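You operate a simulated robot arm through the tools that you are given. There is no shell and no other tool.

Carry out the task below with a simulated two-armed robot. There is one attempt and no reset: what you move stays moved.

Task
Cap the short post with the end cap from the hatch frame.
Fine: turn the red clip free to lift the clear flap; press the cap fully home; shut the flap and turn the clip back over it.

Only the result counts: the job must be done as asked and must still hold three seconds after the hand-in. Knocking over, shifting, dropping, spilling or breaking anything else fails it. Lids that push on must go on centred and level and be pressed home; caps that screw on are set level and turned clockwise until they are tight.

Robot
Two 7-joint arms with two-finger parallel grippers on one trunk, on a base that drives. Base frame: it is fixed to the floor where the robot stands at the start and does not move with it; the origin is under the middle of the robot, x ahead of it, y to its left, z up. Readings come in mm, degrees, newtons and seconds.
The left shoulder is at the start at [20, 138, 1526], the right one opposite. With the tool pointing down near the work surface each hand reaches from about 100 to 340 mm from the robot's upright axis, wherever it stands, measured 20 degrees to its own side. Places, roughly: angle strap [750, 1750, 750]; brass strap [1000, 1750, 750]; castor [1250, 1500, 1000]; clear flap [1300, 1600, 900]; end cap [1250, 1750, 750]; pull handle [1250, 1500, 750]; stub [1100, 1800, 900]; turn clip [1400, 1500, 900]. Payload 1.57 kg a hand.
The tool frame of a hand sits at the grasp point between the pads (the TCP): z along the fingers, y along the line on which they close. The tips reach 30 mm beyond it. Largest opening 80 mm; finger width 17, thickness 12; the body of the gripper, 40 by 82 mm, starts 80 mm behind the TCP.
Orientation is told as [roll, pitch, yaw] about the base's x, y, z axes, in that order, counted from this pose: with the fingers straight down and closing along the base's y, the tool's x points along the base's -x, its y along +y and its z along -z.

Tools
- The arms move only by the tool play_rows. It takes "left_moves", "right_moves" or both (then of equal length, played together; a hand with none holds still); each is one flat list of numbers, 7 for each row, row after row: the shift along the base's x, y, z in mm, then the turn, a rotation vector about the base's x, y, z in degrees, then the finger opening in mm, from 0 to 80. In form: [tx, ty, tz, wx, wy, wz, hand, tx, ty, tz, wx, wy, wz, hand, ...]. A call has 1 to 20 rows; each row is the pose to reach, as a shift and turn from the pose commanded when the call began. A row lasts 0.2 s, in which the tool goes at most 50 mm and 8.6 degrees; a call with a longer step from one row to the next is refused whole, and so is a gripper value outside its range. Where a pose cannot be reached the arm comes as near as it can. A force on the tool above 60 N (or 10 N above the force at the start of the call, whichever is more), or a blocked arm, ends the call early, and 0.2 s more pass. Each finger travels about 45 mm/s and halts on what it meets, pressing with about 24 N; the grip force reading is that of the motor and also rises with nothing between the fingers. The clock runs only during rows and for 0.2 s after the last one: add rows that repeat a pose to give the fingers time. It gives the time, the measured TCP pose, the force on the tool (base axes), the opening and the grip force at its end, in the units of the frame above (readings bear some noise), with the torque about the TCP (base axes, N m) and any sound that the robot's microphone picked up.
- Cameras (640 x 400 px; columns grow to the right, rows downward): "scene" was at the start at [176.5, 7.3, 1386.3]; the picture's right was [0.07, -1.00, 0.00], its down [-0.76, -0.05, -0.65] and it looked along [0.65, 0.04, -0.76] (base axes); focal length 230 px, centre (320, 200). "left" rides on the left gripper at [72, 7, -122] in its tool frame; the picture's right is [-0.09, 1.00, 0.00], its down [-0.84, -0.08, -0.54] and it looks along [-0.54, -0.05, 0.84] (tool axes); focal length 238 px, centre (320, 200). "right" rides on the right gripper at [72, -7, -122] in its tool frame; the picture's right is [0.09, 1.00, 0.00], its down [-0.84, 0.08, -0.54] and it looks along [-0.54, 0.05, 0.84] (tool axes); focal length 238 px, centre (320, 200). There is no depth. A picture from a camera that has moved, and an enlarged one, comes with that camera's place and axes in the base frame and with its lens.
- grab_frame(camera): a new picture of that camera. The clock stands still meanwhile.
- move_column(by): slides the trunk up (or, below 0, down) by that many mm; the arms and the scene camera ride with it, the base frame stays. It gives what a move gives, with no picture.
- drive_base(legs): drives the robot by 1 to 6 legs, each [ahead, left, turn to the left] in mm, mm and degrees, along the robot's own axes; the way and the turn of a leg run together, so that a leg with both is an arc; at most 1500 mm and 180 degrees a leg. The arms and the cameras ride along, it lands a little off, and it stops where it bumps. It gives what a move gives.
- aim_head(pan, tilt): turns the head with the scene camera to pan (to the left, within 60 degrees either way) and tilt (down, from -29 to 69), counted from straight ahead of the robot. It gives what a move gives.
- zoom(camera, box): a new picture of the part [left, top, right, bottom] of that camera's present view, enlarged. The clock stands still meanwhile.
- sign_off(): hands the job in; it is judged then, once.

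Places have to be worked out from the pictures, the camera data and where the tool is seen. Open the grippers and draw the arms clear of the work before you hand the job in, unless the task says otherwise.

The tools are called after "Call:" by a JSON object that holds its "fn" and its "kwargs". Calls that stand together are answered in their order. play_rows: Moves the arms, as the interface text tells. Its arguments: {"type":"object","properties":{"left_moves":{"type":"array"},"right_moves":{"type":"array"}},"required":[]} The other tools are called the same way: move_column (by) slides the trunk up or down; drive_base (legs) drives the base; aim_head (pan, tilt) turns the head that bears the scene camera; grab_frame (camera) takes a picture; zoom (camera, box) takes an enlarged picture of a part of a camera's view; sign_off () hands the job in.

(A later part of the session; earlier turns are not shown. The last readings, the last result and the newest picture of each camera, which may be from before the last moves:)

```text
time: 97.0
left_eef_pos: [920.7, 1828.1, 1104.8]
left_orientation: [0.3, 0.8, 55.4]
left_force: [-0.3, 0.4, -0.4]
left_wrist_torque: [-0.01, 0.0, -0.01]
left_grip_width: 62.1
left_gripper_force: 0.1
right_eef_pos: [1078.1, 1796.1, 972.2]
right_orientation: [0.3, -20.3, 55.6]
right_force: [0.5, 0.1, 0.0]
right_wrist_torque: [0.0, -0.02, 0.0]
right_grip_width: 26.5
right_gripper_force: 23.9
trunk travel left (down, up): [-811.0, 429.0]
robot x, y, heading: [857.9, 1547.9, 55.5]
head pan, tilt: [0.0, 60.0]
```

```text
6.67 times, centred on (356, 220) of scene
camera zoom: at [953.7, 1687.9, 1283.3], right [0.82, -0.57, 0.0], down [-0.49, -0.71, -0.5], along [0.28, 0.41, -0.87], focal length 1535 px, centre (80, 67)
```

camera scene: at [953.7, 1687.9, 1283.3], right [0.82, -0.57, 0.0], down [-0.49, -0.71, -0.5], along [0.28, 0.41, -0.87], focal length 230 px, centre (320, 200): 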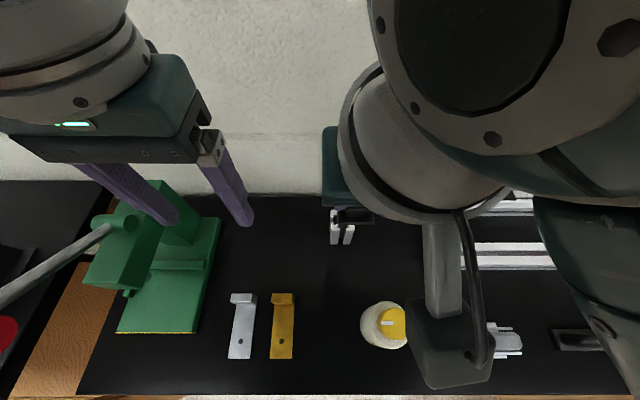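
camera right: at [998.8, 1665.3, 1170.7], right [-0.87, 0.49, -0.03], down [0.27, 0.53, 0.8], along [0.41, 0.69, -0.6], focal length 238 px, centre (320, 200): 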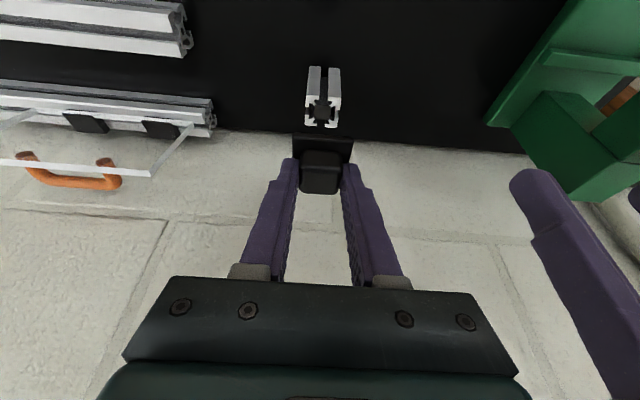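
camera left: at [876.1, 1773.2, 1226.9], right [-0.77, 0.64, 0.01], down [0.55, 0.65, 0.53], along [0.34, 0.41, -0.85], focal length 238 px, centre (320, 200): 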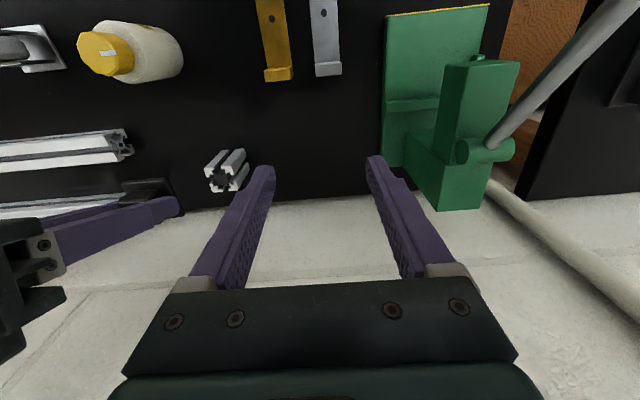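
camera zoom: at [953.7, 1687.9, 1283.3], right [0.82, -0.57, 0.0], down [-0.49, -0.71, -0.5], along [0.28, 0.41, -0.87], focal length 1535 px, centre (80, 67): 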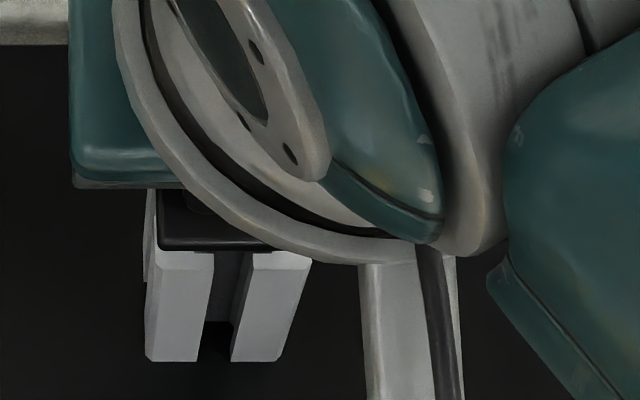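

Within about 0.5 mm both ways. Lowering on until contact.

Call:
{"fn": "play_rows", "kwargs": {"right_moves": [0, 0, -2, 0, 0, 0, 18, 0, 0, -4, 0, 0, 0, 18, 0, 0, -6, 0, 0, 0, 18, 0, 0, -8, 0, 0, 0, 18, 0, 0, -8, 0, 0, 0, 18]}}

Call:
{"fn": "zoom", "kwargs": {"camera": "right", "box": [260, 80, 380, 210]}}

Call:
{"fn": "zoom", "kwargs": {"camera": "scene", "box": [320, 190, 392, 250]}}

```text
time: 98.2
left_eef_pos: [919.9, 1828.3, 1105.5]
left_orientation: [0.5, 0.8, 55.2]
left_force: [0.1, 0.0, -0.1]
left_wrist_torque: [0.0, 0.0, 0.0]
left_grip_width: 62.0
left_gripper_force: 0.1
right_eef_pos: [1079.1, 1796.1, 965.8]
right_orientation: [0.1, -20.5, 55.6]
right_force: [4.3, 5.6, -2.9]
right_wrist_torque: [0.23, -0.19, 0.03]
right_grip_width: 27.1
right_gripper_force: 24.2
trunk travel left (down, up): [-811.0, 429.0]
robot x, y, heading: [863.2, 1546.2, 55.6]
head pan, tilt: [0.0, 60.0]
```

```text
3.08 times, centred on (320, 145) of right
camera zoom: at [1021.8, 1702.3, 1055.8], right [-0.87, 0.49, -0.03], down [0.27, 0.53, 0.8], along [0.41, 0.69, -0.6], focal length 733 px, centre (320, 369)
```

zoom: 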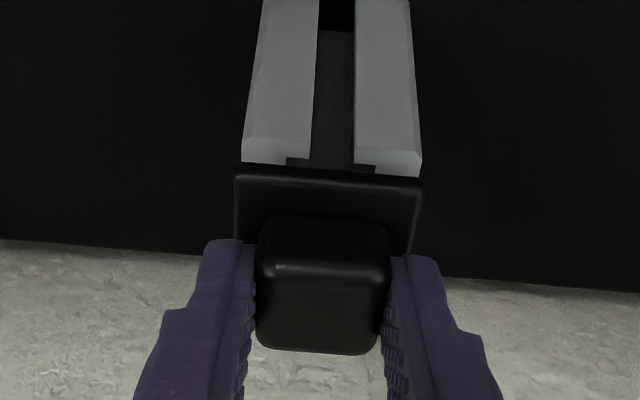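

```text
6.67 times, centred on (356, 220) of scene
camera zoom: at [954.2, 1688.6, 1283.3], right [0.82, -0.57, 0.0], down [-0.49, -0.71, -0.5], along [0.28, 0.41, -0.87], focal length 1535 px, centre (80, 67)
```

zoom: 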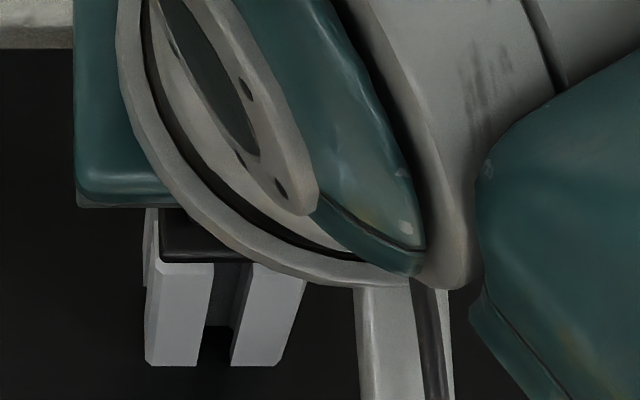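

Light contact only; the plug seems to be entering. I keep pressing down with small steps.

Call:
{"fn": "play_rows", "kwargs": {"right_moves": [0, 0, -2, 0, 0, 0, 18, 0, 0, -4, 0, 0, 0, 18, 0, 0, -6, 0, 0, 0, 18, 0, 0, -6, 0, 0, 0, 18]}}

Call:
{"fn": "zoom", "kwargs": {"camera": "right", "box": [260, 80, 380, 210]}}

Call:
{"fn": "zoom", "kwargs": {"camera": "left", "box": [180, 130, 276, 210]}}

```text
time: 99.2
left_eef_pos: [920.4, 1828.7, 1104.7]
left_orientation: [0.4, 0.7, 55.3]
left_force: [-0.4, 0.0, 0.2]
left_wrist_torque: [0.0, -0.02, 0.0]
left_grip_width: 61.9
left_gripper_force: 0.1
right_eef_pos: [1077.5, 1797.4, 960.6]
right_orientation: [0.2, -20.4, 55.5]
right_force: [2.6, 4.7, 0.6]
right_wrist_torque: [0.22, -0.14, -0.04]
right_grip_width: 26.9
right_gripper_force: 24.0
trunk travel left (down, up): [-811.0, 429.0]
robot x, y, heading: [856.6, 1549.5, 55.3]
head pan, tilt: [0.0, 60.0]
```

```text
3.08 times, centred on (320, 145) of right
camera zoom: at [1021.3, 1702.7, 1050.0], right [-0.87, 0.49, -0.03], down [0.27, 0.53, 0.8], along [0.41, 0.69, -0.6], focal length 733 px, centre (320, 369)
```

zoom: 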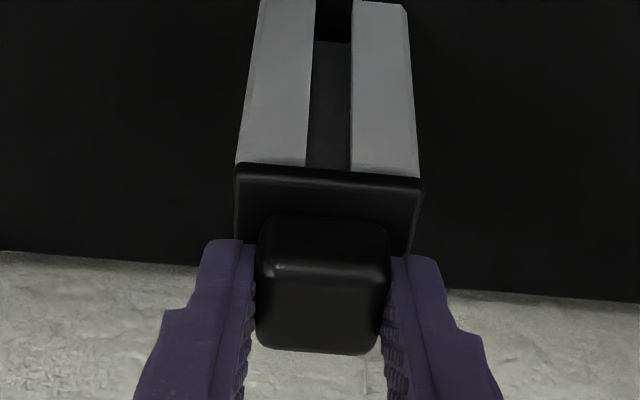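

```text
5.00 times, centred on (228, 170) of left
camera zoom: at [876.5, 1773.9, 1227.1], right [-0.77, 0.64, 0.01], down [0.55, 0.65, 0.53], along [0.34, 0.41, -0.85], focal length 1192 px, centre (780, 350)
```

zoom: 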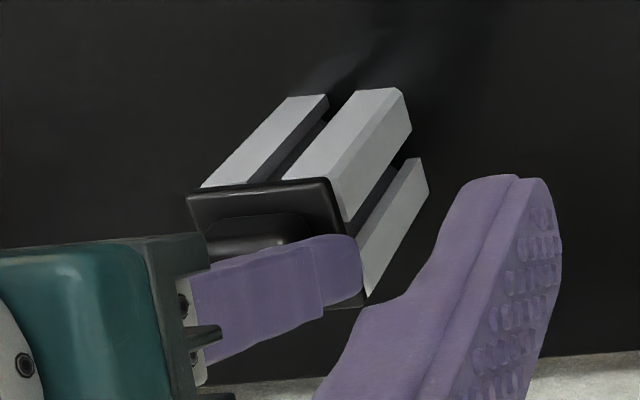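

The plate now coincides with the stub outline. I press further down until firm resistance.

Call:
{"fn": "play_rows", "kwargs": {"right_moves": [0, 0, -2, 0, 0, 0, 18, 0, 0, -4, 0, 0, 0, 18, 0, 0, -6, 0, 0, 0, 18, 0, 0, -8, 0, 0, 0, 18, 0, 0, -8, 0, 0, 0, 18]}}

Call:
{"fn": "zoom", "kwargs": {"camera": "left", "box": [180, 130, 276, 210]}}

Call:
{"fn": "zoom", "kwargs": {"camera": "scene", "box": [320, 190, 392, 250]}}

```text
time: 100.2
left_eef_pos: [921.1, 1827.3, 1104.2]
left_orientation: [0.4, 0.7, 55.3]
left_force: [0.6, -0.1, 0.0]
left_wrist_torque: [-0.01, 0.01, -0.02]
left_grip_width: 61.9
left_gripper_force: 0.0
right_eef_pos: [1078.3, 1799.2, 956.2]
right_orientation: [0.3, -20.9, 55.6]
right_force: [-0.5, -7.0, 22.5]
right_wrist_torque: [-0.48, 0.0, -0.06]
right_grip_width: 26.9
right_gripper_force: 23.7
trunk travel left (down, up): [-811.0, 429.0]
robot x, y, heading: [858.0, 1547.7, 55.2]
head pan, tilt: [0.0, 60.0]
stopped in row 4 (right hand): the force on the tool passed its limit at 66 N (the readings are from after the stop); the commanded pose is now the measured one
```

```text
5.00 times, centred on (228, 170) of left
camera zoom: at [876.6, 1772.6, 1226.7], right [-0.77, 0.64, 0.01], down [0.55, 0.65, 0.53], along [0.34, 0.41, -0.85], focal length 1192 px, centre (780, 350)
```

zoom: 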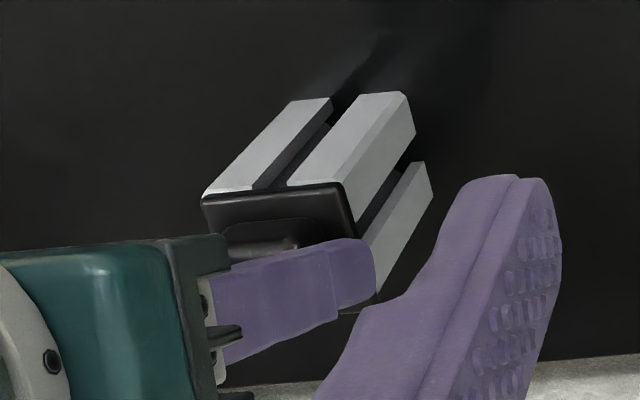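

```text
6.67 times, centred on (356, 220) of scene
camera zoom: at [954.1, 1687.2, 1283.2], right [0.82, -0.57, 0.0], down [-0.49, -0.71, -0.5], along [0.28, 0.41, -0.87], focal length 1535 px, centre (80, 67)
```

zoom: 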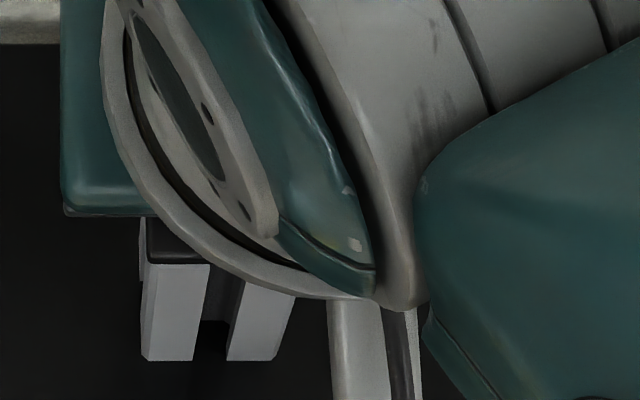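

Firm resistance at 66 N: the plate sits on the stub. I release, raise the hand, and look at the cap.

Call:
{"fn": "play_rows", "kwargs": {"right_moves": [0, 0, 0, 0, 0, 0, 35, 0, 0, 0, 0, 0, 0, 55, 0, 0, 0, 0, 0, 0, 55, -2, -3, 20, 0, 0, 0, 55, -6, -8, 50, 0, 0, 0, 55, -10, -15, 80, 0, 0, 0, 55]}}

Call:
{"fn": "zoom", "kwargs": {"camera": "left", "box": [180, 130, 276, 210]}}

Call:
{"fn": "zoom", "kwargs": {"camera": "right", "box": [260, 50, 380, 150]}}

Call:
{"fn": "grab_frame", "kwargs": {"camera": "scene"}}

```text
time: 101.6
left_eef_pos: [920.1, 1829.4, 1103.2]
left_orientation: [0.4, 0.9, 55.3]
left_force: [-0.2, 0.5, 0.9]
left_wrist_torque: [0.01, 0.03, 0.03]
left_grip_width: 61.9
left_gripper_force: 0.1
right_eef_pos: [1076.1, 1781.3, 1033.7]
right_orientation: [-0.8, -21.0, 55.7]
right_force: [-0.2, -0.1, -0.1]
right_wrist_torque: [-0.01, 0.0, 0.02]
right_grip_width: 55.0
right_gripper_force: 0.0
trunk travel left (down, up): [-811.0, 429.0]
robot x, y, heading: [858.2, 1550.7, 55.1]
head pan, tilt: [0.0, 60.0]
```

```text
5.00 times, centred on (228, 170) of left
camera zoom: at [876.0, 1772.8, 1226.8], right [-0.77, 0.64, 0.01], down [0.55, 0.65, 0.53], along [0.34, 0.41, -0.85], focal length 1192 px, centre (780, 350)
```

zoom: 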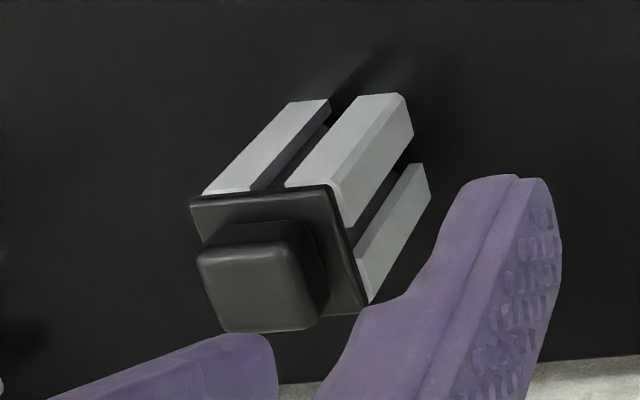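

```text
4.00 times, centred on (320, 100) of right
camera zoom: at [1017.2, 1686.8, 1123.2], right [-0.87, 0.49, -0.05], down [0.26, 0.53, 0.8], along [0.42, 0.69, -0.59], focal length 953 px, centre (320, 600)
```

zoom: 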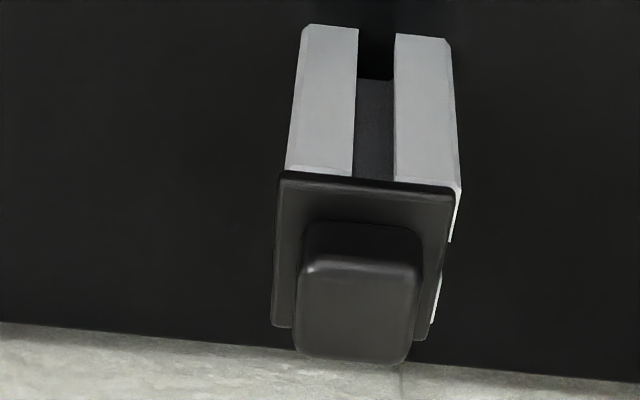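

```text
taken
camera scene: at [953.6, 1687.5, 1283.2], right [0.82, -0.57, 0.0], down [-0.49, -0.71, -0.5], along [0.28, 0.41, -0.87], focal length 230 px, centre (320, 200)
```

scene: 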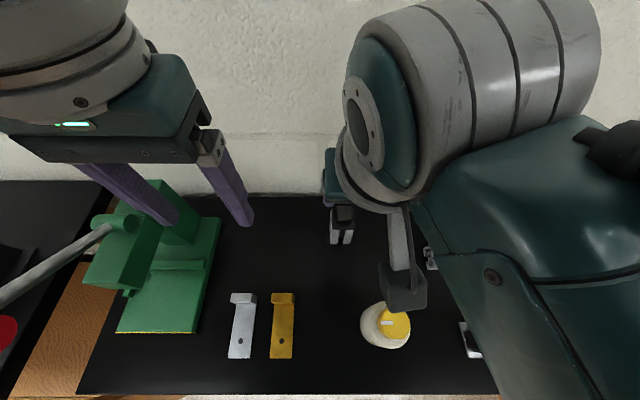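

A white strip of stub top shows beside the plate, so the cap may sit slightly off or not fully in. Zooming closer.

Call:
{"fn": "zoom", "kwargs": {"camera": "right", "box": [300, 80, 350, 145]}}

Call:
{"fn": "zoom", "kwargs": {"camera": "left", "box": [210, 150, 260, 205]}}

Call:
{"fn": "zoom", "kwargs": {"camera": "scene", "box": [322, 195, 362, 250]}}

```text
6.15 times, centred on (325, 112) of right
camera zoom: at [1017.2, 1686.8, 1123.2], right [-0.87, 0.49, -0.05], down [0.26, 0.53, 0.8], along [0.42, 0.69, -0.59], focal length 1467 px, centre (289, 738)
```

zoom: 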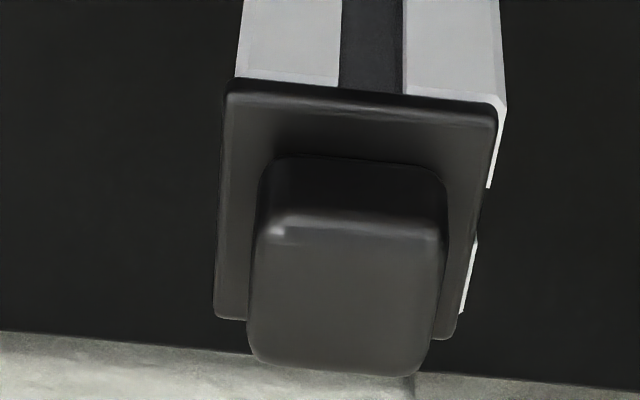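

```text
7.27 times, centred on (235, 178) of left
camera zoom: at [876.0, 1772.8, 1226.8], right [-0.77, 0.64, 0.01], down [0.55, 0.65, 0.53], along [0.34, 0.41, -0.85], focal length 1734 px, centre (938, 364)
```

zoom: 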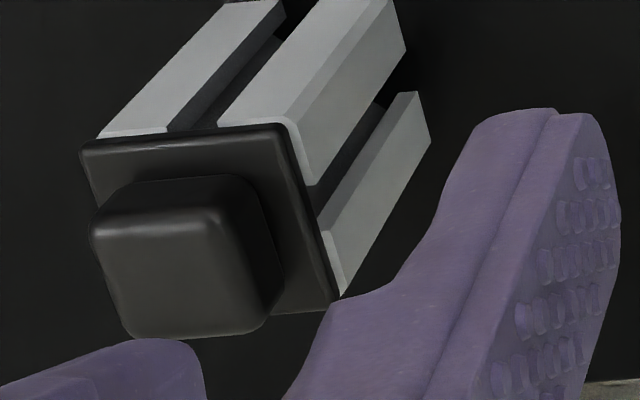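

```text
7.27 times, centred on (342, 222) of scene
camera zoom: at [953.6, 1687.5, 1283.2], right [0.82, -0.57, 0.0], down [-0.49, -0.71, -0.5], along [0.28, 0.41, -0.87], focal length 1675 px, centre (160, 36)
```

zoom: 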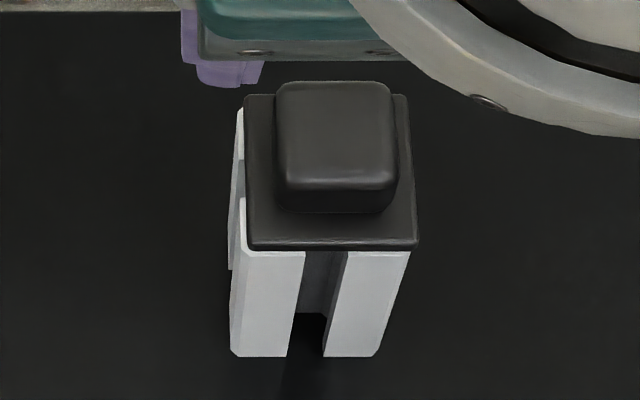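

The cap is level and flush but about 1 mm to the right. I set the right hand upright with closed fingers above the knob to press it home.

Call:
{"fn": "play_rows", "kwargs": {"right_moves": [2, 6, 0, -5.6, 4.2, 0, 40, 4, 12, 0, -11.2, 8.4, 0, 20, 6, 18, 0, -16.9, 12.5, 0, 0, 8.2, 21.8, -10, -16.9, 12.5, 0, 0, 8.2, 21.8, -20, -16.9, 12.5, 0, 0, 8.2, 21.8, -20, -16.9, 12.5, 0, 0]}}

Call:
{"fn": "grab_frame", "kwargs": {"camera": "right"}}

Call:
{"fn": "zoom", "kwargs": {"camera": "left", "box": [160, 110, 280, 210]}}

```text
time: 103.2
left_eef_pos: [920.4, 1827.5, 1105.1]
left_orientation: [0.4, 0.9, 55.3]
left_force: [-0.7, 0.0, 0.1]
left_wrist_torque: [-0.01, -0.01, 0.0]
left_grip_width: 62.0
left_gripper_force: 0.1
right_eef_pos: [1102.3, 1792.7, 1006.9]
right_orientation: [-2.1, 0.2, 54.2]
right_force: [1.5, 0.3, 0.1]
right_wrist_torque: [0.0, 0.0, -0.02]
right_grip_width: 0.0
right_gripper_force: 21.7
trunk travel left (down, up): [-811.0, 429.0]
robot x, y, heading: [859.5, 1550.6, 55.3]
head pan, tilt: [0.0, 60.0]
stopped in row 6 (right hand): the arm was blocked; the commanded pose is now the measured one
```

```text
taken
camera right: at [1062.0, 1732.3, 1130.4], right [-0.86, 0.51, -0.04], down [0.41, 0.74, 0.54], along [0.3, 0.45, -0.84], focal length 238 px, centre (320, 200)
```

right: 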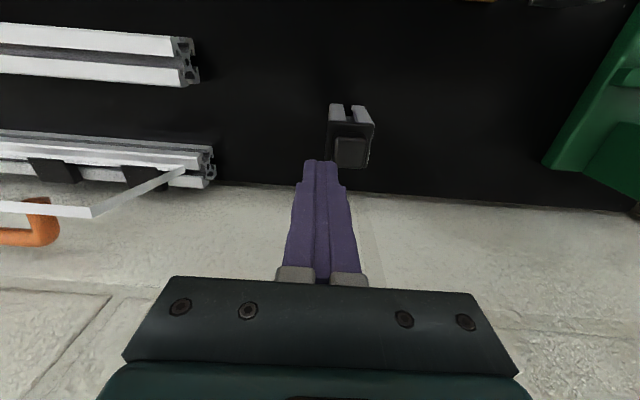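

```text
4.00 times, centred on (220, 160) of left
camera zoom: at [876.1, 1772.8, 1226.9], right [-0.77, 0.64, 0.01], down [0.55, 0.65, 0.53], along [0.34, 0.41, -0.85], focal length 953 px, centre (720, 360)
```

zoom: 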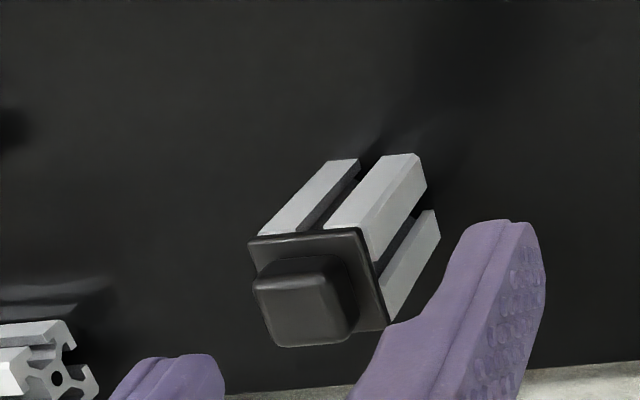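

The wrist limit again at this yaw. I turn the right hand +45° in yaw (irrelevant for pressing) and then centre it over the knob.

Call:
{"fn": "play_rows", "kwargs": {"right_moves": [0, 0, 5, 0.8, 1, 8, 0, 0, 0, 8, 1.2, 1.7, 16, 0, 0, 0, 8, 1.2, 1.7, 24, 0, 0, 0, 8, 1.2, 1.7, 32, 0, 0, 0, 8, 1.2, 1.7, 40, 0, 0, 0, 8, 1.2, 1.7, 46, 0]}}

Call:
{"fn": "grab_frame", "kwargs": {"camera": "right"}}

```text
time: 104.6
left_eef_pos: [919.4, 1828.6, 1104.3]
left_orientation: [0.3, 0.9, 55.2]
left_force: [0.8, -0.6, 1.1]
left_wrist_torque: [-0.04, 0.04, 0.0]
left_grip_width: 62.1
left_gripper_force: 0.1
right_eef_pos: [1097.4, 1793.2, 1015.3]
right_orientation: [0.3, -0.5, 100.5]
right_force: [-0.2, 0.5, -0.4]
right_wrist_torque: [-0.01, -0.01, 0.01]
right_grip_width: 0.2
right_gripper_force: 20.9
trunk travel left (down, up): [-811.0, 429.0]
robot x, y, heading: [856.6, 1544.6, 55.2]
head pan, tilt: [0.0, 60.0]
```

```text
taken
camera right: at [1117.2, 1723.3, 1138.1], right [-0.96, -0.27, 0.0], down [-0.23, 0.8, 0.55], along [-0.15, 0.53, -0.84], focal length 238 px, centre (320, 200)
```

right: 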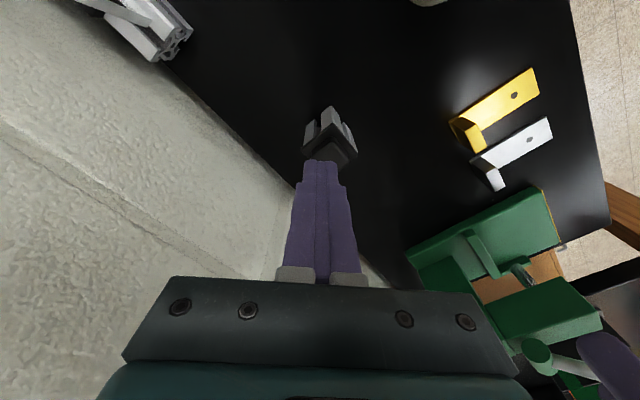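

Upright now. I move over the knob and verify before pressing.

Call:
{"fn": "play_rows", "kwargs": {"right_moves": [-7, 5, 0, 0, 0, 0, 0, -13, 10, 0, 0, 0, 0, 0, -13, 10, -12, 0, 0, 0, 0, -13, 10, -12, 0, 0, 0, 0]}}

Call:
{"fn": "zoom", "kwargs": {"camera": "right", "box": [270, 90, 370, 190]}}

Call:
{"fn": "zoom", "kwargs": {"camera": "left", "box": [160, 110, 280, 210]}}

Call:
{"fn": "zoom", "kwargs": {"camera": "scene", "box": [300, 180, 396, 260]}}

```text
time: 105.6
left_eef_pos: [918.3, 1829.0, 1104.9]
left_orientation: [0.4, 0.8, 55.4]
left_force: [-0.4, 1.1, 0.1]
left_wrist_torque: [-0.01, -0.01, -0.02]
left_grip_width: 62.0
left_gripper_force: 0.1
right_eef_pos: [1085.2, 1804.9, 1003.8]
right_orientation: [0.4, -0.5, 100.6]
right_force: [-1.2, -0.5, 0.2]
right_wrist_torque: [0.01, 0.02, 0.02]
right_grip_width: 0.0
right_gripper_force: 21.5
trunk travel left (down, up): [-811.0, 429.0]
robot x, y, heading: [860.6, 1546.2, 55.5]
head pan, tilt: [0.0, 60.0]
```

```text
4.00 times, centred on (320, 140) of right
camera zoom: at [1104.1, 1733.3, 1126.0], right [-0.96, -0.27, 0.0], down [-0.22, 0.8, 0.55], along [-0.15, 0.53, -0.84], focal length 953 px, centre (320, 440)
```

zoom: 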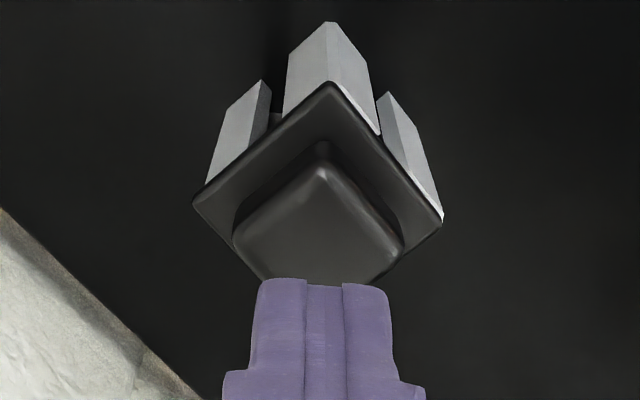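

```text
4.00 times, centred on (220, 160) of left
camera zoom: at [876.0, 1772.8, 1226.9], right [-0.77, 0.64, 0.01], down [0.55, 0.65, 0.53], along [0.34, 0.41, -0.85], focal length 953 px, centre (720, 360)
```

zoom: 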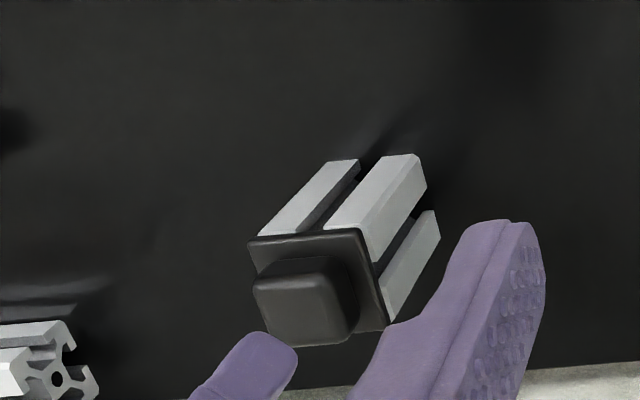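

```text
5.00 times, centred on (348, 220) of scene
camera zoom: at [953.6, 1687.5, 1283.3], right [0.82, -0.57, 0.0], down [-0.49, -0.71, -0.5], along [0.28, 0.41, -0.87], focal length 1152 px, centre (180, 100)
```

zoom: 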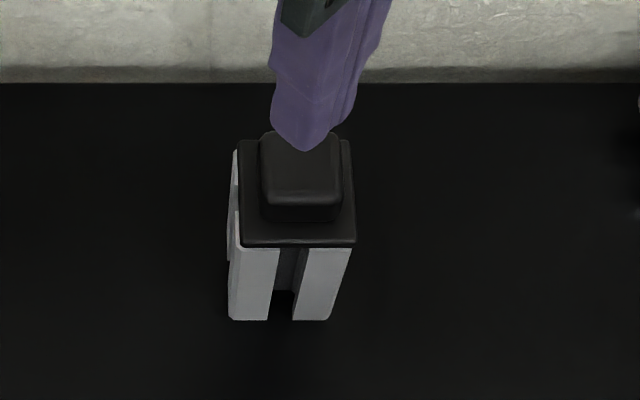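

Nearly centred (about 2 mm to correct). I lower with closed fingers onto the knob and press until the force limit.

Call:
{"fn": "play_rows", "kwargs": {"right_moves": [0.4, -2, -8, 0, 0, 0, 0, 0.4, -2, -16, 0, 0, 0, 0, 0.4, -2, -22, 0, 0, 0, 0, 0.4, -2, -26, 0, 0, 0, 0, 0.4, -2, -29, 0, 0, 0, 0, 0.4, -2, -32, 0, 0, 0, 0, 0.4, -2, -35, 0, 0, 0, 0, 0.4, -2, -38, 0, 0, 0, 0, 0.4, -2, -41, 0, 0, 0, 0]}}

Call:
{"fn": "zoom", "kwargs": {"camera": "left", "box": [190, 140, 270, 207]}}

Call:
{"fn": "zoom", "kwargs": {"camera": "scene", "box": [300, 180, 396, 260]}}

```text
time: 107.1
left_eef_pos: [920.4, 1826.0, 1105.5]
left_orientation: [0.3, 0.8, 55.2]
left_force: [-1.0, 0.8, 0.2]
left_wrist_torque: [-0.01, 0.0, 0.02]
left_grip_width: 61.9
left_gripper_force: 0.1
right_eef_pos: [1084.5, 1803.1, 976.2]
right_orientation: [0.4, -0.5, 100.4]
right_force: [-1.0, -11.3, 32.8]
right_wrist_torque: [-0.42, 0.04, -0.03]
right_grip_width: 0.0
right_gripper_force: 21.3
trunk travel left (down, up): [-811.0, 429.0]
robot x, y, heading: [858.7, 1549.7, 55.4]
head pan, tilt: [0.0, 60.0]
stopped in row 7 (right hand): the force on the tool passed its limit at 67 N (the readings are from after the stop); the commanded pose is now the measured one
```

```text
5.97 times, centred on (230, 174) of left
camera zoom: at [876.8, 1772.0, 1227.0], right [-0.77, 0.64, 0.01], down [0.55, 0.65, 0.53], along [0.34, 0.41, -0.85], focal length 1423 px, centre (857, 358)
```

zoom: 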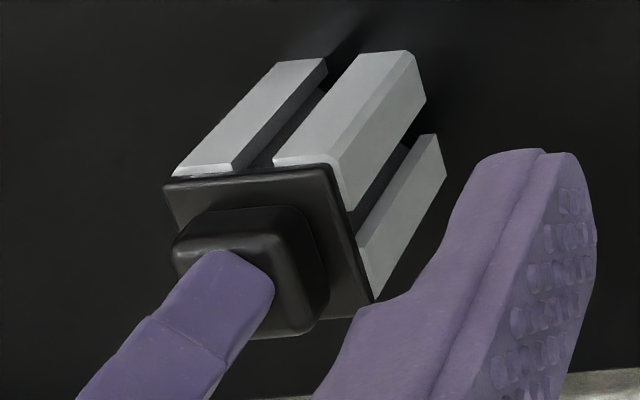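

```text
5.00 times, centred on (348, 220) of scene
camera zoom: at [954.3, 1686.6, 1283.5], right [0.82, -0.57, 0.0], down [-0.49, -0.71, -0.5], along [0.28, 0.41, -0.87], focal length 1152 px, centre (180, 100)
```

zoom: 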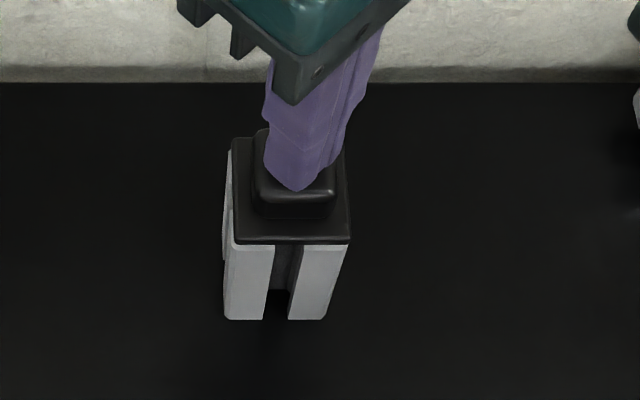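

Firm contact at 67 N with the knob top at z ≈ 946, consistent with the plate flush on the stub. I raise the hand and inspect the seam.

Call:
{"fn": "play_rows", "kwargs": {"right_moves": [0, 0, 10, 0, 0, 0, 0, 10, -10, 40, 0, 0, 0, 0, 30, -30, 70, 0, 0, 0, 0]}}

Call:
{"fn": "zoom", "kwargs": {"camera": "left", "box": [210, 150, 260, 205]}}

Call:
{"fn": "zoom", "kwargs": {"camera": "scene", "box": [322, 195, 372, 250]}}

Call:
{"fn": "grab_frame", "kwargs": {"camera": "right"}}

```text
time: 107.9
left_eef_pos: [920.6, 1828.3, 1105.0]
left_orientation: [0.5, 0.9, 55.3]
left_force: [-0.2, -0.6, 0.5]
left_wrist_torque: [-0.02, 0.03, 0.03]
left_grip_width: 61.8
left_gripper_force: 0.1
right_eef_pos: [1113.8, 1772.3, 1044.1]
right_orientation: [0.4, -0.6, 100.5]
right_force: [0.1, -0.2, 0.1]
right_wrist_torque: [0.0, 0.01, 0.03]
right_grip_width: 0.2
right_gripper_force: 21.4
trunk travel left (down, up): [-811.0, 429.0]
robot x, y, heading: [860.8, 1548.4, 55.4]
head pan, tilt: [0.0, 60.0]
```

```text
7.27 times, centred on (235, 178) of left
camera zoom: at [876.0, 1772.5, 1226.8], right [-0.77, 0.64, 0.01], down [0.55, 0.65, 0.53], along [0.34, 0.41, -0.85], focal length 1734 px, centre (938, 364)
```

zoom: 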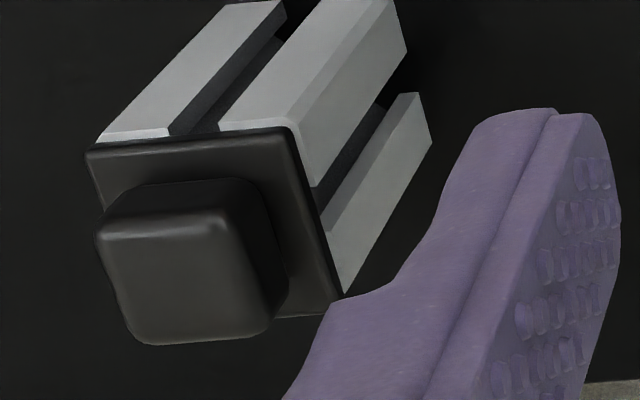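

```text
7.27 times, centred on (347, 222) of scene
camera zoom: at [953.5, 1687.2, 1283.2], right [0.82, -0.57, 0.0], down [-0.49, -0.71, -0.5], along [0.28, 0.41, -0.87], focal length 1675 px, centre (124, 36)
```

zoom: 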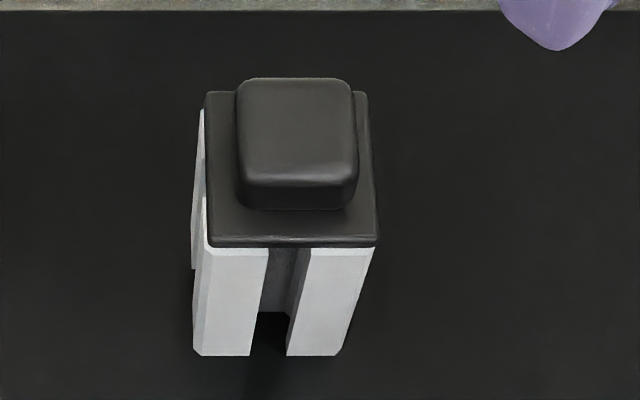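

```text
taken
camera right: at [1134.5, 1702.2, 1166.1], right [-0.96, -0.27, 0.01], down [-0.22, 0.8, 0.55], along [-0.16, 0.53, -0.83], focal length 238 px, centre (320, 200)
```

right: 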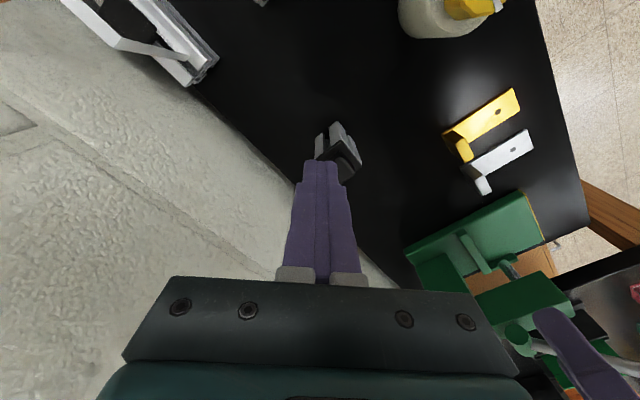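

The cap is flush, level and centred within about 1 mm. Now back to the hatch: raise the trunk and drive right to the earlier place.

Call:
{"fn": "move_column", "kwargs": {"by": 90}}

Call:
{"fn": "drive_base", "kwargs": {"legs": [[-30, 0, 0], [0, -277, 0]]}}

Call:
{"fn": "grab_frame", "kwargs": {"camera": "scene"}}

Call:
{"fn": "grab_frame", "kwargs": {"camera": "right"}}

```text
time: 109.1
left_eef_pos: [920.0, 1828.0, 1194.5]
left_orientation: [0.3, 0.8, 55.3]
left_force: [1.1, -0.4, 0.1]
left_wrist_torque: [-0.01, 0.02, -0.01]
left_grip_width: 62.0
left_gripper_force: 0.1
right_eef_pos: [1114.6, 1772.3, 1134.6]
right_orientation: [0.4, -0.6, 100.5]
right_force: [-0.3, 0.4, 0.4]
right_wrist_torque: [-0.01, 0.01, 0.0]
right_grip_width: 0.2
right_gripper_force: 21.6
trunk travel left (down, up): [-901.0, 339.0]
robot x, y, heading: [858.1, 1549.8, 55.4]
head pan, tilt: [0.0, 60.0]
```

```text
time: 111.5
left_eef_pos: [1130.2, 1646.2, 1193.5]
left_orientation: [0.5, 0.8, 55.2]
left_force: [0.3, 0.1, -0.6]
left_wrist_torque: [0.01, -0.03, -0.02]
left_grip_width: 62.1
left_gripper_force: 0.0
right_eef_pos: [1324.8, 1592.3, 1134.1]
right_orientation: [0.4, -0.6, 100.4]
right_force: [0.8, 0.1, -0.1]
right_wrist_torque: [0.02, -0.05, -0.01]
right_grip_width: 0.0
right_gripper_force: 21.2
trunk travel left (down, up): [-901.0, 339.0]
robot x, y, heading: [1065.6, 1367.4, 55.4]
head pan, tilt: [0.0, 60.0]
```

```text
taken
camera scene: at [1164.1, 1505.8, 1373.3], right [0.82, -0.57, 0.0], down [-0.49, -0.71, -0.5], along [0.28, 0.41, -0.87], focal length 230 px, centre (320, 200)
```

scene: 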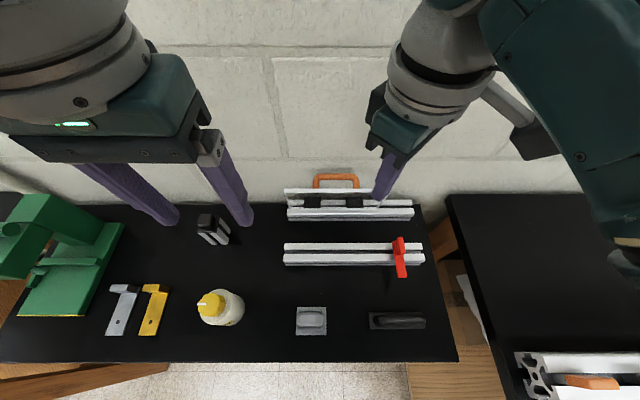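

```text
taken
camera right: at [1345.1, 1520.7, 1255.9], right [-0.96, -0.27, 0.01], down [-0.22, 0.8, 0.55], along [-0.15, 0.53, -0.83], focal length 238 px, centre (320, 200)
```

right: 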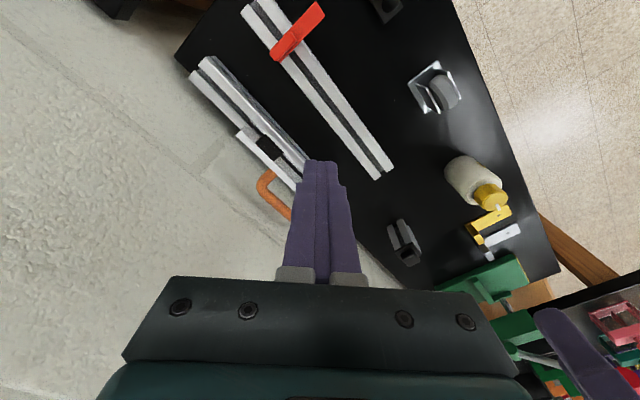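

The stub with its cap stands well and the hatch is as I left it. I drive the 30 mm back in, raise and re-orient the right hand (yaw along the rail), then tilt it.

Call:
{"fn": "drive_base", "kwargs": {"legs": [[28, 0, 0]]}}

Call:
{"fn": "play_rows", "kwargs": {"right_moves": [-6, -8, 20, 0, 0, -8, 0, -11, -16, 40, 0, 0, -16, 0, -11, -16, 40, 0, 0, -24, 0, -11, -16, 40, 0, 0, -32, 0, -11, -16, 40, 0, 0, -40, 0, -11, -16, 40, 0, 0, -45, 0]}}

Call:
{"fn": "play_rows", "kwargs": {"right_moves": [0, 0, 0, 5.5, -3.8, 0, 0, 0, 0, 0, 11, -7.5, 0, 0, 0, 0, 0, 16.5, -11.3, 0, 0, 0, 0, 0, 16.5, -11.3, 0, 0]}}

Call:
{"fn": "move_column", "kwargs": {"by": -110}}

Call:
{"fn": "grab_frame", "kwargs": {"camera": "scene"}}

Call:
{"fn": "grab_frame", "kwargs": {"camera": "right"}}

```text
time: 112.3
left_eef_pos: [1147.8, 1667.6, 1194.5]
left_orientation: [0.4, 0.9, 55.2]
left_force: [0.2, 1.2, 0.5]
left_wrist_torque: [-0.01, 0.01, -0.02]
left_grip_width: 62.0
left_gripper_force: 0.1
right_eef_pos: [1340.4, 1613.1, 1133.3]
right_orientation: [0.4, -0.6, 100.4]
right_force: [-0.5, -0.3, -0.5]
right_wrist_torque: [0.01, 0.01, 0.01]
right_grip_width: 0.2
right_gripper_force: 21.0
trunk travel left (down, up): [-901.0, 339.0]
robot x, y, heading: [1084.9, 1390.5, 55.3]
head pan, tilt: [0.0, 60.0]
```

```text
time: 113.7
left_eef_pos: [1146.5, 1669.9, 1194.2]
left_orientation: [0.4, 0.8, 55.2]
left_force: [0.4, -0.1, -0.8]
left_wrist_torque: [-0.02, -0.01, 0.0]
left_grip_width: 62.3
left_gripper_force: 0.1
right_eef_pos: [1329.3, 1598.8, 1173.9]
right_orientation: [0.4, -0.6, 55.2]
right_force: [0.1, 0.0, -0.2]
right_wrist_torque: [0.0, -0.02, -0.01]
right_grip_width: 0.0
right_gripper_force: 21.5
trunk travel left (down, up): [-901.0, 339.0]
robot x, y, heading: [1085.1, 1391.4, 54.9]
head pan, tilt: [0.0, 60.0]
```

```text
time: 114.7
left_eef_pos: [1146.4, 1668.8, 1193.9]
left_orientation: [0.5, 0.7, 55.2]
left_force: [-1.1, -0.5, 0.8]
left_wrist_torque: [-0.02, 0.01, -0.01]
left_grip_width: 62.0
left_gripper_force: 0.0
right_eef_pos: [1330.3, 1599.0, 1173.8]
right_orientation: [0.5, -20.7, 55.4]
right_force: [-0.6, -0.4, -0.1]
right_wrist_torque: [0.01, -0.02, -0.01]
right_grip_width: 0.2
right_gripper_force: 21.1
trunk travel left (down, up): [-901.0, 339.0]
robot x, y, heading: [1084.8, 1387.8, 55.3]
head pan, tilt: [0.0, 60.0]
```

```text
time: 116.1
left_eef_pos: [1146.9, 1668.6, 1084.7]
left_orientation: [0.3, 0.7, 55.2]
left_force: [-1.2, -0.1, 0.2]
left_wrist_torque: [-0.03, 0.0, 0.02]
left_grip_width: 61.8
left_gripper_force: 0.0
right_eef_pos: [1329.2, 1598.1, 1063.6]
right_orientation: [0.5, -20.6, 55.3]
right_force: [-0.2, 0.5, -0.3]
right_wrist_torque: [-0.01, 0.0, 0.0]
right_grip_width: 0.3
right_gripper_force: 21.1
trunk travel left (down, up): [-791.0, 449.0]
robot x, y, heading: [1086.0, 1387.3, 55.0]
head pan, tilt: [0.0, 60.0]
```

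```text
taken
camera scene: at [1180.0, 1528.6, 1263.3], right [0.82, -0.57, 0.0], down [-0.49, -0.71, -0.5], along [0.28, 0.41, -0.87], focal length 230 px, centre (320, 200)
```

scene: 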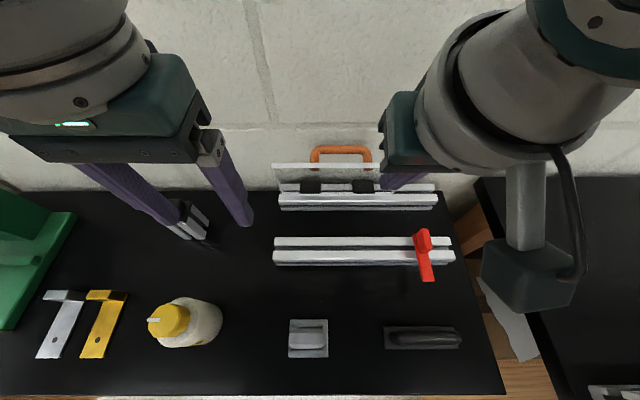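

```text
taken
camera right: at [1273.1, 1503.2, 1153.4], right [-0.87, 0.49, -0.03], down [0.28, 0.53, 0.8], along [0.41, 0.69, -0.6], focal length 238 px, centre (320, 200)
```

right: 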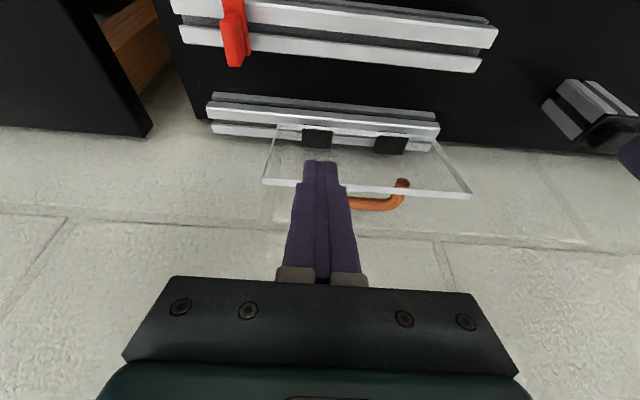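

The right hand moves right past the handle's leg and ahead over the flap's top edge, staying above it.

Call:
{"fn": "play_rows", "kwargs": {"right_moves": [16.5, -11.3, 0, 0, 0, 0, 0, 30, 8.5, 0, 0, 0, 0, 0, 44, 28.3, 0, 0, 0, 0, 0, 57.2, 48.1, 0, 0, 0, 0, 0, 57.2, 48.1, 0, 0, 0, 0, 0]}}

Call:
{"fn": "grab_frame", "kwargs": {"camera": "right"}}

Call:
{"fn": "zoom", "kwargs": {"camera": "scene", "box": [250, 110, 470, 260]}}

Call:
{"fn": "grab_frame", "kwargs": {"camera": "left"}}

```text
time: 117.3
left_eef_pos: [1147.0, 1668.2, 1085.3]
left_orientation: [0.4, 0.8, 55.2]
left_force: [0.2, -0.2, 0.2]
left_wrist_torque: [-0.01, 0.02, 0.02]
left_grip_width: 62.2
left_gripper_force: 0.0
right_eef_pos: [1387.3, 1646.6, 1063.2]
right_orientation: [0.5, -20.6, 55.4]
right_force: [-0.1, 0.5, -0.3]
right_wrist_torque: [0.02, -0.02, 0.03]
right_grip_width: 0.0
right_gripper_force: 20.9
trunk travel left (down, up): [-791.0, 449.0]
robot x, y, heading: [1085.9, 1389.2, 55.4]
head pan, tilt: [0.0, 60.0]
```

```text
taken
camera right: at [1330.1, 1551.7, 1153.0], right [-0.87, 0.49, -0.02], down [0.28, 0.53, 0.8], along [0.41, 0.69, -0.6], focal length 238 px, centre (320, 200)
```

right: 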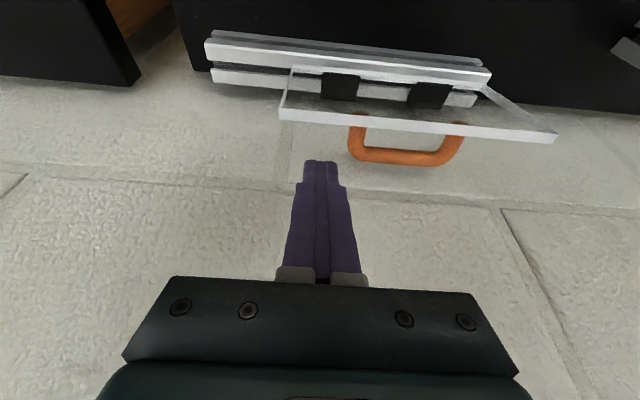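

```text
2.67 times, centred on (360, 185) of scene
camera zoom: at [1180.0, 1528.6, 1263.3], right [0.82, -0.57, 0.0], down [-0.49, -0.71, -0.5], along [0.28, 0.41, -0.87], focal length 614 px, centre (213, 240)
```

zoom: 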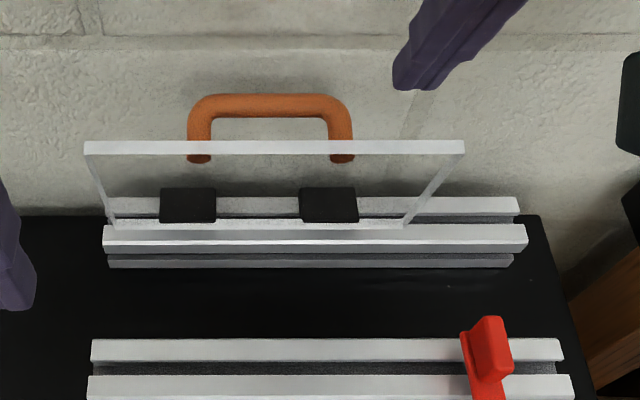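

```text
taken
camera left: at [1102.6, 1614.1, 1206.9], right [-0.76, 0.64, 0.01], down [0.55, 0.65, 0.53], along [0.34, 0.41, -0.85], focal length 238 px, centre (320, 200)
```

left: 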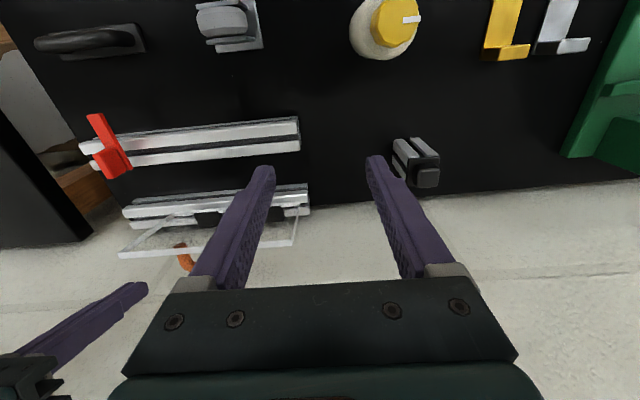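

The fingers are behind the flap's top edge line, right of the handle leg. I lower them 40 mm behind the flap.

Call:
{"fn": "play_rows", "kwargs": {"right_moves": [0, 0, -13, 0, 0, 0, 0, 0, 0, -26, 0, 0, 0, 0, 0, 0, -38, 0, 0, 0, 0, 0, 0, -38, 0, 0, 0, 0]}}

Call:
{"fn": "grab_frame", "kwargs": {"camera": "right"}}

Call:
{"fn": "zoom", "kwargs": {"camera": "scene", "box": [250, 110, 470, 260]}}

```text
time: 118.3
left_eef_pos: [1146.7, 1669.3, 1084.7]
left_orientation: [0.4, 0.8, 55.2]
left_force: [-1.0, -0.5, -0.4]
left_wrist_torque: [0.0, -0.02, -0.05]
left_grip_width: 62.1
left_gripper_force: 0.0
right_eef_pos: [1386.7, 1646.9, 1025.6]
right_orientation: [0.4, -20.6, 55.5]
right_force: [-0.7, 0.8, -0.3]
right_wrist_torque: [0.02, -0.01, 0.03]
right_grip_width: 0.1
right_gripper_force: 20.8
trunk travel left (down, up): [-791.0, 449.0]
robot x, y, heading: [1086.5, 1391.4, 55.4]
head pan, tilt: [0.0, 60.0]
```

```text
taken
camera right: at [1330.1, 1551.3, 1114.7], right [-0.87, 0.49, -0.03], down [0.28, 0.53, 0.8], along [0.41, 0.69, -0.6], focal length 238 px, centre (320, 200)
```

right: 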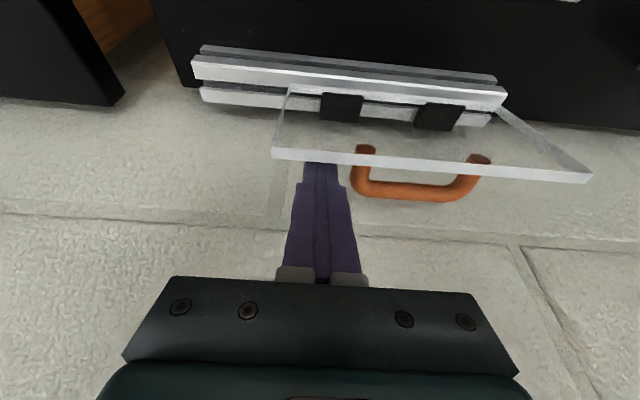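

```text
2.67 times, centred on (360, 185) of scene
camera zoom: at [1180.0, 1528.5, 1263.3], right [0.82, -0.57, 0.0], down [-0.49, -0.71, -0.5], along [0.28, 0.41, -0.87], focal length 614 px, centre (213, 240)
```

zoom: 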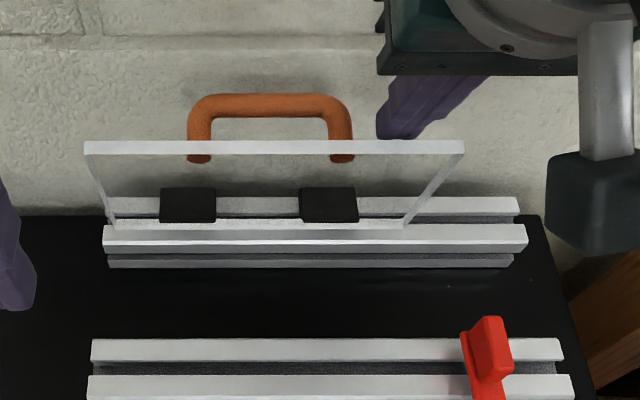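

The tip is just behind the top edge. I lower 10 mm more and start pulling the flap toward me along its arc.

Call:
{"fn": "play_rows", "kwargs": {"right_moves": [0, 0, -10, 0, 0, 0, 0, -3, -4.1, -10, 0, 0, 0, 0, -5.7, -8.3, -10, 0, 0, 0, 0, -10, -14.5, -12, 0, 0, 0, 0, -14.1, -20.6, -15, 0, 0, 0, 0, -18.6, -27.2, -19, 0, 0, 0, 0, -23.2, -33.8, -23, 0, 0, 0, 0]}}

Call:
{"fn": "zoom", "kwargs": {"camera": "scene", "box": [250, 110, 470, 260]}}

Call:
{"fn": "grab_frame", "kwargs": {"camera": "right"}}

```text
time: 119.9
left_eef_pos: [1145.8, 1669.1, 1084.7]
left_orientation: [0.5, 0.9, 55.3]
left_force: [0.1, -0.2, 0.4]
left_wrist_torque: [-0.01, 0.01, 0.02]
left_grip_width: 62.0
left_gripper_force: 0.1
right_eef_pos: [1362.9, 1612.2, 1003.1]
right_orientation: [0.4, -20.7, 55.3]
right_force: [-0.2, 0.5, 0.2]
right_wrist_torque: [0.01, -0.02, -0.01]
right_grip_width: 0.2
right_gripper_force: 21.2
trunk travel left (down, up): [-791.0, 449.0]
robot x, y, heading: [1087.8, 1384.6, 55.4]
head pan, tilt: [0.0, 60.0]
```

```text
2.67 times, centred on (360, 185) of scene
camera zoom: at [1180.0, 1528.5, 1263.3], right [0.82, -0.57, 0.0], down [-0.49, -0.71, -0.5], along [0.28, 0.41, -0.87], focal length 614 px, centre (213, 240)
```

zoom: 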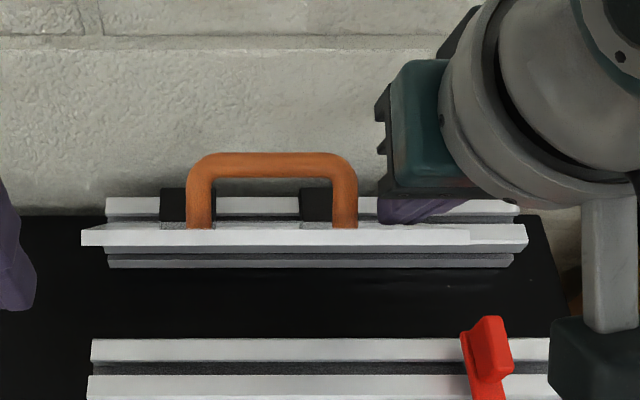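

```text
taken
camera right: at [1307.0, 1517.3, 1092.3], right [-0.87, 0.49, -0.03], down [0.28, 0.53, 0.8], along [0.41, 0.69, -0.6], focal length 238 px, centre (320, 200)
```

right: 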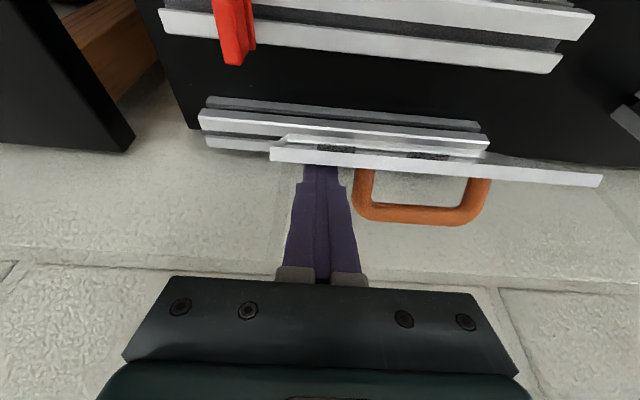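

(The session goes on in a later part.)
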